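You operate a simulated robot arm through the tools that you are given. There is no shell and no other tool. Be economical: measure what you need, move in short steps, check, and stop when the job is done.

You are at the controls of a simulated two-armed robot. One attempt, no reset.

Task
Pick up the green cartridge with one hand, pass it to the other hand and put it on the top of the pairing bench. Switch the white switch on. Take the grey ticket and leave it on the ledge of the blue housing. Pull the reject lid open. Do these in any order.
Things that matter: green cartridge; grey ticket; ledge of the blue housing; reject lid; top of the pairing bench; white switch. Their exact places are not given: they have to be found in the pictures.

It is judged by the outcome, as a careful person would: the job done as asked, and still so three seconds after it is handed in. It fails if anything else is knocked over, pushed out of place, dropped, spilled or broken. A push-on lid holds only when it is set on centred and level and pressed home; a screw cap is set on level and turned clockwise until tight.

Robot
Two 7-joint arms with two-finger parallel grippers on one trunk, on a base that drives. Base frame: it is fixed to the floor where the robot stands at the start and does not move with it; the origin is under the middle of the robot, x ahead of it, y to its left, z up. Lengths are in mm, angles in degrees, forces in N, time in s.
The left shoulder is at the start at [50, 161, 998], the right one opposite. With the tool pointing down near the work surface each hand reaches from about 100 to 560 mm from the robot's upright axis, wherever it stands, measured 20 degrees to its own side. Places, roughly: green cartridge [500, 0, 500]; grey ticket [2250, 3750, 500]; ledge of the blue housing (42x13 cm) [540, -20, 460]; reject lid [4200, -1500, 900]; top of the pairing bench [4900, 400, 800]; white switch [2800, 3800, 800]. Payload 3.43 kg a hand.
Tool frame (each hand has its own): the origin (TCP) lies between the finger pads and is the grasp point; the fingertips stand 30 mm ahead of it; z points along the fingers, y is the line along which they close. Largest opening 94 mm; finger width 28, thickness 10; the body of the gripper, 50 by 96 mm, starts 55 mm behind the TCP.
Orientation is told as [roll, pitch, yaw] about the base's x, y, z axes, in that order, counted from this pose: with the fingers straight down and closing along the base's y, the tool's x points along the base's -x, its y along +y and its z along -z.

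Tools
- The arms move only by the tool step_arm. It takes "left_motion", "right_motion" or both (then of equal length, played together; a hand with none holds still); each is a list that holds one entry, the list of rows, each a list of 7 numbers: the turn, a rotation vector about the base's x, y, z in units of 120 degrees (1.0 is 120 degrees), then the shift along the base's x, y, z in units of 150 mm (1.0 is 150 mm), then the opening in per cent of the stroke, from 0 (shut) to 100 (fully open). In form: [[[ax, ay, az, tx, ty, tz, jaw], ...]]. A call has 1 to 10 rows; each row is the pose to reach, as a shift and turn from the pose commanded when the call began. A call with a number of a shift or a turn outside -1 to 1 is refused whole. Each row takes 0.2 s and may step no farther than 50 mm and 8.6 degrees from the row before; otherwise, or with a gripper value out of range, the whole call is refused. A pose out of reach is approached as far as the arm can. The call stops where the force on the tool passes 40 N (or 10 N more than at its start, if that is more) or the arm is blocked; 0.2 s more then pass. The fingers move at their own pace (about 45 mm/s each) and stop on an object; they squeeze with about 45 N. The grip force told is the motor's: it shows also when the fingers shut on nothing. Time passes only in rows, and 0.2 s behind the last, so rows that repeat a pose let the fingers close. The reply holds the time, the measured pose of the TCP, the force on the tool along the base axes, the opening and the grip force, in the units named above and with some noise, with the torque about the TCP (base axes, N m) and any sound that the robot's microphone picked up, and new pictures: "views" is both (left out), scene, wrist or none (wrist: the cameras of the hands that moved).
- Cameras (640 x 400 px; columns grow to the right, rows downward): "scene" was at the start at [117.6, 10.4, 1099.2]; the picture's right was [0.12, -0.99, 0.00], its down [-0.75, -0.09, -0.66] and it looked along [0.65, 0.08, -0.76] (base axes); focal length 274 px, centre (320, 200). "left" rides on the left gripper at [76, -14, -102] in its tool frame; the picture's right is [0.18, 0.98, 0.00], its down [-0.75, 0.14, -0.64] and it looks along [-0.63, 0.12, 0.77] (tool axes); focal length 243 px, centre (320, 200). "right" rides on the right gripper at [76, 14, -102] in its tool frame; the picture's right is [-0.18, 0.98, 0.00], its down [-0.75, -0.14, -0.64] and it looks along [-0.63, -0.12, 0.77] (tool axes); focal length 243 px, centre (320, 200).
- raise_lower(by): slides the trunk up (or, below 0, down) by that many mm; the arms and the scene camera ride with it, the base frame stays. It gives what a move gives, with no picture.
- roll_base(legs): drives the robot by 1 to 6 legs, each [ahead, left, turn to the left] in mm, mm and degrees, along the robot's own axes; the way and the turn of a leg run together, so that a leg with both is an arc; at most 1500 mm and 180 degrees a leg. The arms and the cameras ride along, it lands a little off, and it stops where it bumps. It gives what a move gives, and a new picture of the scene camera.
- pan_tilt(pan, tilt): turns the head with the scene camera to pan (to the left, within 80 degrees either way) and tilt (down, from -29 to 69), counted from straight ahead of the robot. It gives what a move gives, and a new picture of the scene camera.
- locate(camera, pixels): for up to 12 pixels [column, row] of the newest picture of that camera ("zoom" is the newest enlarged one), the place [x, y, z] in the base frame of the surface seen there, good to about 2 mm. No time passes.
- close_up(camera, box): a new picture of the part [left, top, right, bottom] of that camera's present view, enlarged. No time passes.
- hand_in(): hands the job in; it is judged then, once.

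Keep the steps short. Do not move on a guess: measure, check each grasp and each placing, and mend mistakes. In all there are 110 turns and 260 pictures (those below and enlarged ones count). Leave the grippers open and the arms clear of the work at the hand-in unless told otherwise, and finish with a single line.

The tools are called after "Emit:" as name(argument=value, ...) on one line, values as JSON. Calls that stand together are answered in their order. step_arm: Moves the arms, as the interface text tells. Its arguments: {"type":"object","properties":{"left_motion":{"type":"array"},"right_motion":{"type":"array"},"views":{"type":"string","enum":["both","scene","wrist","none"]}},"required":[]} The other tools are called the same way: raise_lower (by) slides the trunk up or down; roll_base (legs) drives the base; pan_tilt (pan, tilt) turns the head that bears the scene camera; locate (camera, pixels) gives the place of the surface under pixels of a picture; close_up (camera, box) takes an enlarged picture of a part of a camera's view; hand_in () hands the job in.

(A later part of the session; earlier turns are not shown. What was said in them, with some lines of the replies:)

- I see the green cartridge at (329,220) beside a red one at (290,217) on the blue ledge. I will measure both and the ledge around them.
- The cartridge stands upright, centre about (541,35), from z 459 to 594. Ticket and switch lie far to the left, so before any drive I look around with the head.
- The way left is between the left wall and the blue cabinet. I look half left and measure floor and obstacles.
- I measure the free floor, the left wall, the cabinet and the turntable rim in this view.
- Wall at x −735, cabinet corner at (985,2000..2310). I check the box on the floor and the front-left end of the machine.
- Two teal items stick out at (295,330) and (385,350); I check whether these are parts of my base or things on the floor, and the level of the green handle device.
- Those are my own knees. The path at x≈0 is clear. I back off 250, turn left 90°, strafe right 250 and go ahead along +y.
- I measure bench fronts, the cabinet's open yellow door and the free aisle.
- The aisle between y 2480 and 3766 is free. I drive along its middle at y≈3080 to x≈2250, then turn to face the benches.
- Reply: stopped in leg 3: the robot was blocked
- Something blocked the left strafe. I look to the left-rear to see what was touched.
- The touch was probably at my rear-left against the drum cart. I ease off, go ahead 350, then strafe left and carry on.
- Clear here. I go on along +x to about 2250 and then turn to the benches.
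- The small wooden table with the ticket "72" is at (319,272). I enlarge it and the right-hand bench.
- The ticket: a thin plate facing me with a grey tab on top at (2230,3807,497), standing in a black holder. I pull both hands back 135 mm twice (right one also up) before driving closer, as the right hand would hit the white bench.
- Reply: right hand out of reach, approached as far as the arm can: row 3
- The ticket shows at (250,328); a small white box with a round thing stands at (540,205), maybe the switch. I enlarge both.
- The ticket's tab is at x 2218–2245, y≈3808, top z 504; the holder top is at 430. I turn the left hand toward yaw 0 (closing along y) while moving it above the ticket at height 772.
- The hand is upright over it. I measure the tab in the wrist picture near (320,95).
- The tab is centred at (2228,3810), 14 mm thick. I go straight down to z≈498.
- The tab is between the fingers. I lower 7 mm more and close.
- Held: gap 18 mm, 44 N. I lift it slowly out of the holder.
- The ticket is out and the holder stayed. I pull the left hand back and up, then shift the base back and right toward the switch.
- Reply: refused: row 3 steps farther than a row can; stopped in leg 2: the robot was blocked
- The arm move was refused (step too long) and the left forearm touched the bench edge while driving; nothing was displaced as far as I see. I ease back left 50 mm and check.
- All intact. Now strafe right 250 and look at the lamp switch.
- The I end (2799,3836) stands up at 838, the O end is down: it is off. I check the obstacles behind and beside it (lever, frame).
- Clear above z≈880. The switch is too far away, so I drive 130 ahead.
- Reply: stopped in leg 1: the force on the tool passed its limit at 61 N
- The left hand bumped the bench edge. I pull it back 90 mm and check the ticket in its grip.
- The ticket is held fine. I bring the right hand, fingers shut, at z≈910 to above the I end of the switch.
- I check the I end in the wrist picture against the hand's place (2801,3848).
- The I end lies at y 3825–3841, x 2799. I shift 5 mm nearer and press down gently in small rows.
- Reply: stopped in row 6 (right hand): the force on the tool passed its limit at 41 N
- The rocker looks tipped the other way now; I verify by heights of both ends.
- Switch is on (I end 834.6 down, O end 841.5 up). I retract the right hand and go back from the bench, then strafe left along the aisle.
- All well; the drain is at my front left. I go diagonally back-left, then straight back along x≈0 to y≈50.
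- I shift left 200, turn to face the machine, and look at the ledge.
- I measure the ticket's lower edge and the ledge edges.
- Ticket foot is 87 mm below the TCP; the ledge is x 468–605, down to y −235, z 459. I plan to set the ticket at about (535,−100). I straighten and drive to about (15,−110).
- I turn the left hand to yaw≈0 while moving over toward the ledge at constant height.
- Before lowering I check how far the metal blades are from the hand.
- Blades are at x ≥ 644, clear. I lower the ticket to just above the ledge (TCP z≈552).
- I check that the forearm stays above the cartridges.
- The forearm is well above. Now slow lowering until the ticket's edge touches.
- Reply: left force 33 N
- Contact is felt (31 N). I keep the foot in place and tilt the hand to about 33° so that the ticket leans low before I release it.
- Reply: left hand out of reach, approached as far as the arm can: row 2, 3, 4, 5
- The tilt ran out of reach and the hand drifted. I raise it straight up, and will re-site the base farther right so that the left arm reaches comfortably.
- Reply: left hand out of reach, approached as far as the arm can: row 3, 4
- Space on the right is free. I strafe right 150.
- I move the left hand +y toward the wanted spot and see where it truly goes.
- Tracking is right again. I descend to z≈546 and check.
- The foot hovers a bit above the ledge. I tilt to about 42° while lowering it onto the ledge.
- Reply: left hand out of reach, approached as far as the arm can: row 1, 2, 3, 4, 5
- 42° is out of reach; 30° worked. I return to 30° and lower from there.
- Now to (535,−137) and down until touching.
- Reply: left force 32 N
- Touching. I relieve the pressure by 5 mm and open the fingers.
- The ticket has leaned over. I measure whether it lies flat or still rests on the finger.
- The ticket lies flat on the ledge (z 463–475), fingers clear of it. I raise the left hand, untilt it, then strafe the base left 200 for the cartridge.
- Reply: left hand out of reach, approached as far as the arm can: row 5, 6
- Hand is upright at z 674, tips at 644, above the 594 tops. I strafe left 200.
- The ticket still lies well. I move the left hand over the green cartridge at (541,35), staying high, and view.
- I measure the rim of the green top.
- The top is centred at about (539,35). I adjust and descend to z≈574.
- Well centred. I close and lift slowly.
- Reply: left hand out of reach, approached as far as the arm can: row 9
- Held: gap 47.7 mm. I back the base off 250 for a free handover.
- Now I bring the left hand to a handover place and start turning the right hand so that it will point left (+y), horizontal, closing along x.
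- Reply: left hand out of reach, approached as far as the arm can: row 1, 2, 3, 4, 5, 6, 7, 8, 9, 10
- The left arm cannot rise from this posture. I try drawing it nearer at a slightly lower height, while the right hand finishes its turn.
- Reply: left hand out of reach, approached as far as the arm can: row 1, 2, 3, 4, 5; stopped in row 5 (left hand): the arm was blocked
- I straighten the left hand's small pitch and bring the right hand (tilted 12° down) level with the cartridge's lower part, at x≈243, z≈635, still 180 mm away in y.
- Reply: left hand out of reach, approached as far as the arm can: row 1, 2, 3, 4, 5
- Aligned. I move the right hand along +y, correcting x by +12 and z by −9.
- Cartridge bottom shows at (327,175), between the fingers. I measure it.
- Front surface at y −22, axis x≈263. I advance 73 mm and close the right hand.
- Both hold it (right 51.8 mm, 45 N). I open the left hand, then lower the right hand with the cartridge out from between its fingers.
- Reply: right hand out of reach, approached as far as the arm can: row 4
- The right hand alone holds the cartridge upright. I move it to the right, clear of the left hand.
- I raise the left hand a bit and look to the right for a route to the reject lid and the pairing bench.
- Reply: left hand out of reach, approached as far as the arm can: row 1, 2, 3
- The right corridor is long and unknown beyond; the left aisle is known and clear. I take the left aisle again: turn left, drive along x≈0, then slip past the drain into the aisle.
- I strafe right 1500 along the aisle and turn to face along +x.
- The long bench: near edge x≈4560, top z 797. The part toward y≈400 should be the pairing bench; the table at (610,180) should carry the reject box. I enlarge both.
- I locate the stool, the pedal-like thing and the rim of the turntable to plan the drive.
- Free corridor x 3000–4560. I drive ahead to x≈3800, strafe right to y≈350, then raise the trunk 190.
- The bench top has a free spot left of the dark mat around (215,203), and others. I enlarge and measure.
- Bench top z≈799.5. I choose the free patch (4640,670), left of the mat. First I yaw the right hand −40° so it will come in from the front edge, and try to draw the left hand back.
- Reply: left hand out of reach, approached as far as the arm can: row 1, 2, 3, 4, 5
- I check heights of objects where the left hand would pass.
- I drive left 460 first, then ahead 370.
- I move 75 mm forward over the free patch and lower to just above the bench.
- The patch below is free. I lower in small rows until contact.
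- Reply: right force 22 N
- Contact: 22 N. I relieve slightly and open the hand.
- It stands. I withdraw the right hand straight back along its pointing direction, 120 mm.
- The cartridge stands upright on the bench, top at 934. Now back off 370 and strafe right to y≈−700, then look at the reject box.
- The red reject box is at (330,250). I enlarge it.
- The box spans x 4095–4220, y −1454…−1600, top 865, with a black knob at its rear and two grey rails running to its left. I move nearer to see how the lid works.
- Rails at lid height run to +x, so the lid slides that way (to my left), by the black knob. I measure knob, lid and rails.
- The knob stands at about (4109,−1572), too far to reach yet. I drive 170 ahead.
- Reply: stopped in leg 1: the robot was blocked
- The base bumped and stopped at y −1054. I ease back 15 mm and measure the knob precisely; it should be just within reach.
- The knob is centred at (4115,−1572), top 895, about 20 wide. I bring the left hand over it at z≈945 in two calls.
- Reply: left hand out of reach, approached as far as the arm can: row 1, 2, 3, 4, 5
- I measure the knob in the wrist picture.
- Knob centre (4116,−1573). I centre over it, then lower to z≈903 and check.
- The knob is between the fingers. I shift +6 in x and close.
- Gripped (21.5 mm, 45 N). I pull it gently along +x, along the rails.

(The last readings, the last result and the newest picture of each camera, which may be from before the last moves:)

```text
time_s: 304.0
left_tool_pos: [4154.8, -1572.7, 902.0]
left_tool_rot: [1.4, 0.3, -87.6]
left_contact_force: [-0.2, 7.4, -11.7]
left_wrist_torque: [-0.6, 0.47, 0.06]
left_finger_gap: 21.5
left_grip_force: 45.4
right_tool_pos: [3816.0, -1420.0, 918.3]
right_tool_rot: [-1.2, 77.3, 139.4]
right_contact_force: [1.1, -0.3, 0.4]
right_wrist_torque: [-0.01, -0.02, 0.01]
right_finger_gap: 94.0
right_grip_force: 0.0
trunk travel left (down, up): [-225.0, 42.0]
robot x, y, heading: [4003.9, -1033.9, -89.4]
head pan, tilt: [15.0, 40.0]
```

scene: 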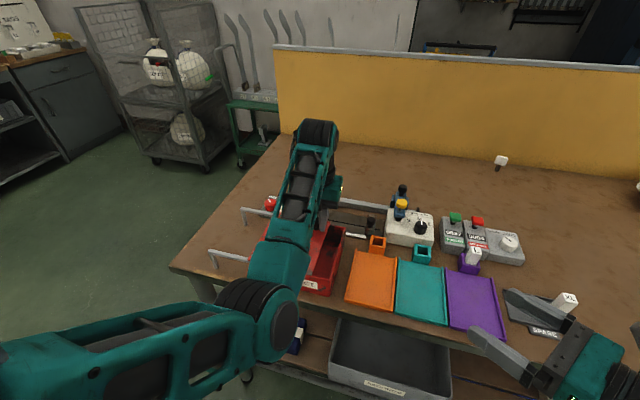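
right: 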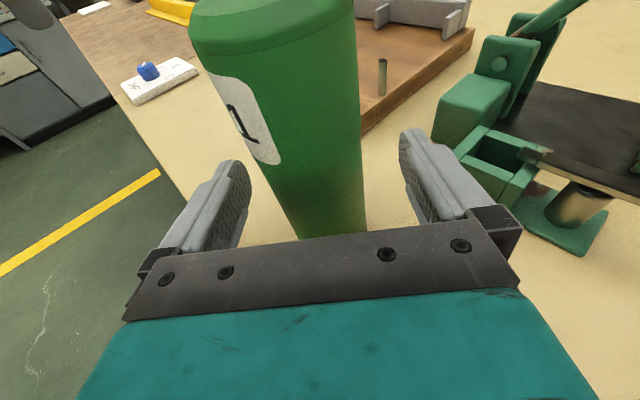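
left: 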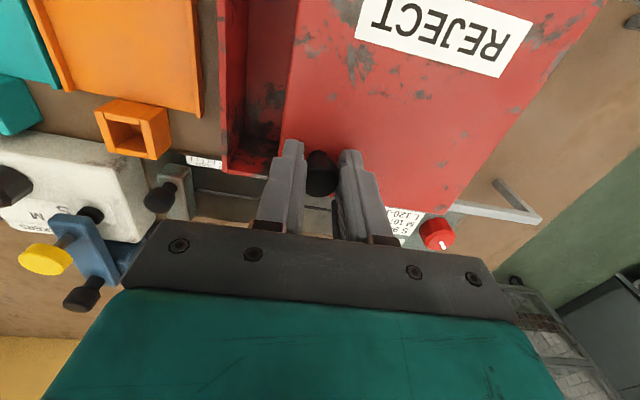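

The lid slides open. I go on pulling to its end.

Emit:
step_arm(left_motion=[[[0, 0, 0, 0.1, 0, 0, 5], [0, 0, 0, 0.2, 0, 0, 5], [0, 0, 0, 0.3, 0, 0, 5], [0, 0, 0, 0.4, 0, 0, 5], [0, 0, 0, 0.5, 0, 0, 5]]], views="both")

```text
time_s: 305.2
left_tool_pos: [4229.5, -1570.9, 901.4]
left_tool_rot: [1.4, 0.3, -87.6]
left_contact_force: [-0.1, 5.6, -14.1]
left_wrist_torque: [1.17, 0.65, -0.04]
left_finger_gap: 21.4
left_grip_force: 45.2
right_tool_pos: [3816.5, -1420.1, 917.8]
right_tool_rot: [-1.2, 77.4, 139.4]
right_contact_force: [0.2, -0.3, -0.1]
right_wrist_torque: [-0.04, 0.03, 0.01]
right_finger_gap: 94.1
right_grip_force: 0.0
trunk travel left (down, up): [-225.0, 42.0]
robot x, y, heading: [4011.6, -1036.4, -89.0]
head pan, tilt: [15.0, 40.0]
```

scene: 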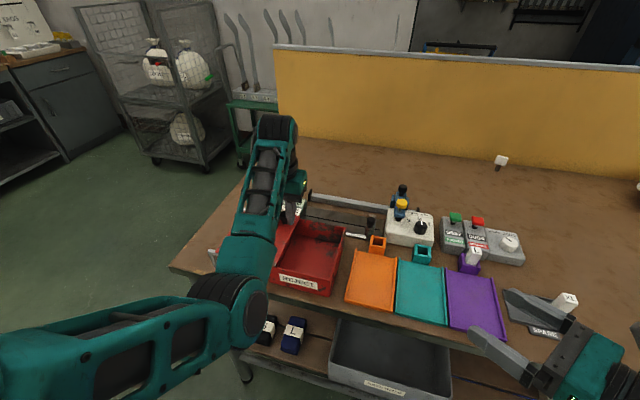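
left: 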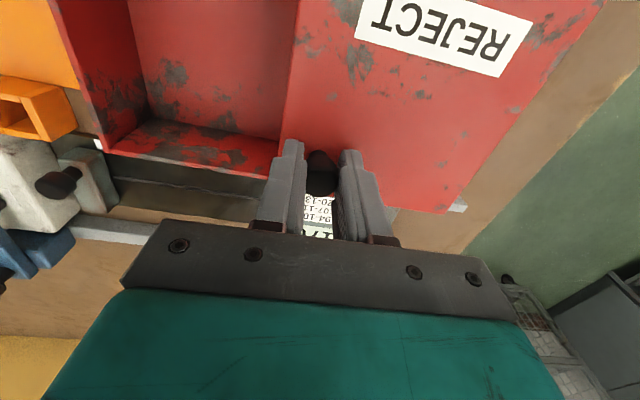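

Moved 114 mm; the box is nearly fully uncovered. I pull another 8 mm gently to see whether it reaches a stop.

Emit:
step_arm(left_motion=[[[0, 0, 0, 0.025, 0, 0.01, 5], [0, 0, 0, 0.05, 0, 0.02, 5]]], views="none")

```text
time_s: 305.8
left_tool_pos: [4236.3, -1571.8, 902.2]
left_tool_rot: [1.4, 0.4, -87.6]
left_contact_force: [-0.7, 9.2, -27.7]
left_wrist_torque: [-0.85, 0.45, 0.12]
left_finger_gap: 21.3
left_grip_force: 44.9
right_tool_pos: [3816.2, -1421.3, 917.5]
right_tool_rot: [-1.3, 77.3, 139.3]
right_contact_force: [-0.8, -0.3, 0.1]
right_wrist_torque: [0.03, -0.02, 0.0]
right_finger_gap: 93.7
right_grip_force: 0.1
trunk travel left (down, up): [-225.0, 42.0]
robot x, y, heading: [4005.3, -1038.8, -89.4]
head pan, tilt: [15.0, 40.0]
```

It is open (121 mm travel). I relieve, open the fingers and rise off the knob.

Emit:
step_arm(left_motion=[[[0, 0, 0, 0, 0, -0.02, 5], [0, 0, 0, 0, 0, -0.02, 30], [0, 0, 0, 0, 0, -0.02, 60], [0, 0, 0, 0, 0, -0.02, 60], [0, 0, 0, 0, 0, 0.1, 60], [0, 0, 0, 0, 0, 0.22, 60], [0, 0, 0, 0.1, 0, 0.25, 60]]], views="both")

```text
time_s: 307.4
left_tool_pos: [4251.9, -1573.8, 944.3]
left_tool_rot: [1.5, 0.2, -87.6]
left_contact_force: [-0.9, 0.0, 0.3]
left_wrist_torque: [-0.02, 0.0, -0.03]
left_finger_gap: 56.5
left_grip_force: 0.1
right_tool_pos: [3815.7, -1420.2, 916.2]
right_tool_rot: [-1.2, 77.4, 139.4]
right_contact_force: [-0.4, 0.0, 0.7]
right_wrist_torque: [0.03, 0.0, -0.03]
right_finger_gap: 93.7
right_grip_force: 0.1
trunk travel left (down, up): [-225.0, 42.0]
robot x, y, heading: [4009.5, -1035.8, -89.0]
head pan, tilt: [15.0, 40.0]
```

scene: 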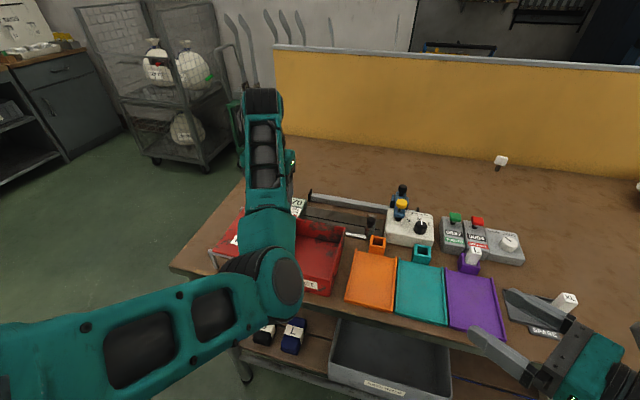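
left: 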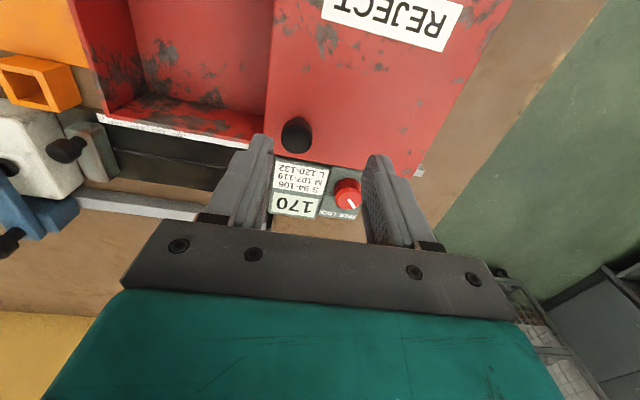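

The hand is free at z 944 and the lid stays open. I back the base off 350 and check the box.

Emit:
roll_base(legs=[[-350, 0, 0]])

Emit:
close_up(camera="scene", box=[180, 120, 500, 320])

```text
time_s: 309.7
left_tool_pos: [4247.6, -1223.0, 943.2]
left_tool_rot: [1.5, -0.1, -87.6]
left_contact_force: [0.5, -0.2, -0.1]
left_wrist_torque: [-0.03, -0.02, -0.03]
left_finger_gap: 56.1
left_grip_force: 0.0
right_tool_pos: [3811.8, -1070.1, 918.1]
right_tool_rot: [-1.2, 77.5, 139.6]
right_contact_force: [-0.6, 0.3, 0.3]
right_wrist_torque: [0.01, -0.01, -0.03]
right_finger_gap: 94.3
right_grip_force: 0.1
trunk travel left (down, up): [-225.0, 42.0]
robot x, y, heading: [4001.5, -687.2, -89.2]
head pan, tilt: [15.0, 40.0]
```

scene: 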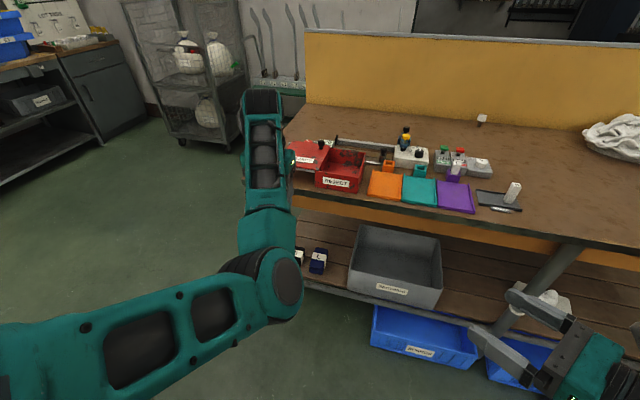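

```text
2.00 times, centred on (340, 220) of scene
```

zoom: 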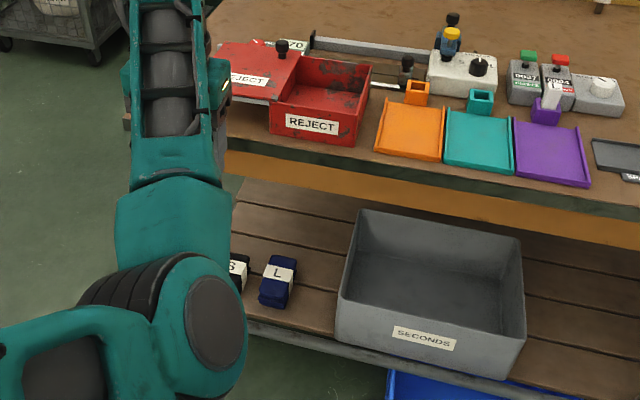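

Lid is open. I check whether the SECONDS bin or blue bins were shifted by the earlier bump, comparing with the table edge.

Emit:
locate(camera="zoom", pixels=[[350, 315], [420, 350], [515, 350], [360, 215], [515, 240], [300, 345], [280, 290], [240, 290], [425, 390], [300, 190]])

```text
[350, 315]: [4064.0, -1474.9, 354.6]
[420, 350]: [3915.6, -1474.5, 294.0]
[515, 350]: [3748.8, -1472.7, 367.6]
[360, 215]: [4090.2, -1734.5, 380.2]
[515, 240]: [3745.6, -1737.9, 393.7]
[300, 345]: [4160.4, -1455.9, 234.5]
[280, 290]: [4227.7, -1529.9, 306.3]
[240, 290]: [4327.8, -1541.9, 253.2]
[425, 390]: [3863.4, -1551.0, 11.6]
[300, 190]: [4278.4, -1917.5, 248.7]
```

The bin is straight and in line with the shelf (front y −1474…−1473), nothing displaced. I open the left hand fully, clear of everything.

Emit:
step_arm(left_motion=[[[0, 0, 0, 0, 0, 0, 100], [0, 0, 0, 0, 0, 0, 100], [0, 0, 0, 0, 0, 0, 100]]], views="none")

Emit:
pan_tilt(pan=80, tilt=20)

```text
time_s: 310.5
left_tool_pos: [4247.3, -1222.6, 944.0]
left_tool_rot: [1.5, 0.2, -87.6]
left_contact_force: [-0.5, 0.1, -0.1]
left_wrist_torque: [-0.02, -0.03, 0.01]
left_finger_gap: 93.9
left_grip_force: 0.1
right_tool_pos: [3812.0, -1069.8, 917.8]
right_tool_rot: [-1.2, 77.4, 139.4]
right_contact_force: [0.7, -0.5, -0.7]
right_wrist_torque: [-0.03, 0.02, 0.0]
right_finger_gap: 94.2
right_grip_force: 0.1
trunk travel left (down, up): [-225.0, 42.0]
robot x, y, heading: [4000.9, -689.2, -89.3]
head pan, tilt: [15.0, 40.0]
```

```text
time_s: 311.8
left_tool_pos: [4248.1, -1223.2, 944.0]
left_tool_rot: [1.5, 0.1, -87.5]
left_contact_force: [0.3, 1.1, 1.1]
left_wrist_torque: [-0.03, 0.02, -0.01]
left_finger_gap: 93.9
left_grip_force: 0.0
right_tool_pos: [3810.5, -1069.8, 917.4]
right_tool_rot: [-1.3, 77.4, 139.4]
right_contact_force: [0.3, 0.2, 0.3]
right_wrist_torque: [0.01, -0.01, -0.03]
right_finger_gap: 93.9
right_grip_force: 0.1
trunk travel left (down, up): [-225.0, 42.0]
robot x, y, heading: [3999.7, -688.0, -89.1]
head pan, tilt: [80.0, 20.0]
```

scene: 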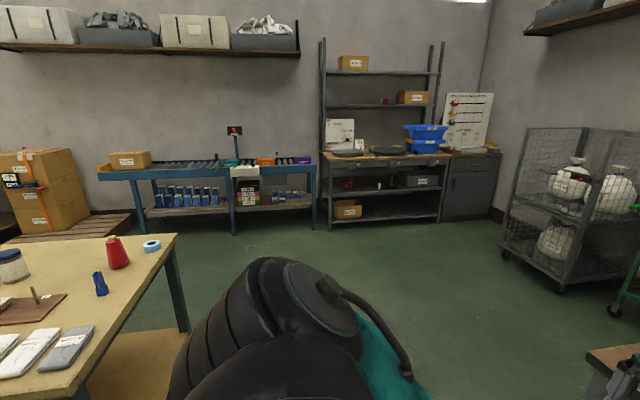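

All four jobs are done and checked; both hands are open and clear. I hand in.

Emit:
hand_in()

```text
The job is handed in.
```

I finished all four tasks and handed the job in: the green cartridge was passed from left to right hand and stands on the pairing bench, the white switch is on, the grey ticket lies flat on the blue housing's ledge, and the reject lid is pulled open; the robot bumped things several times while moving, but I saw nothing knocked over or out of place.
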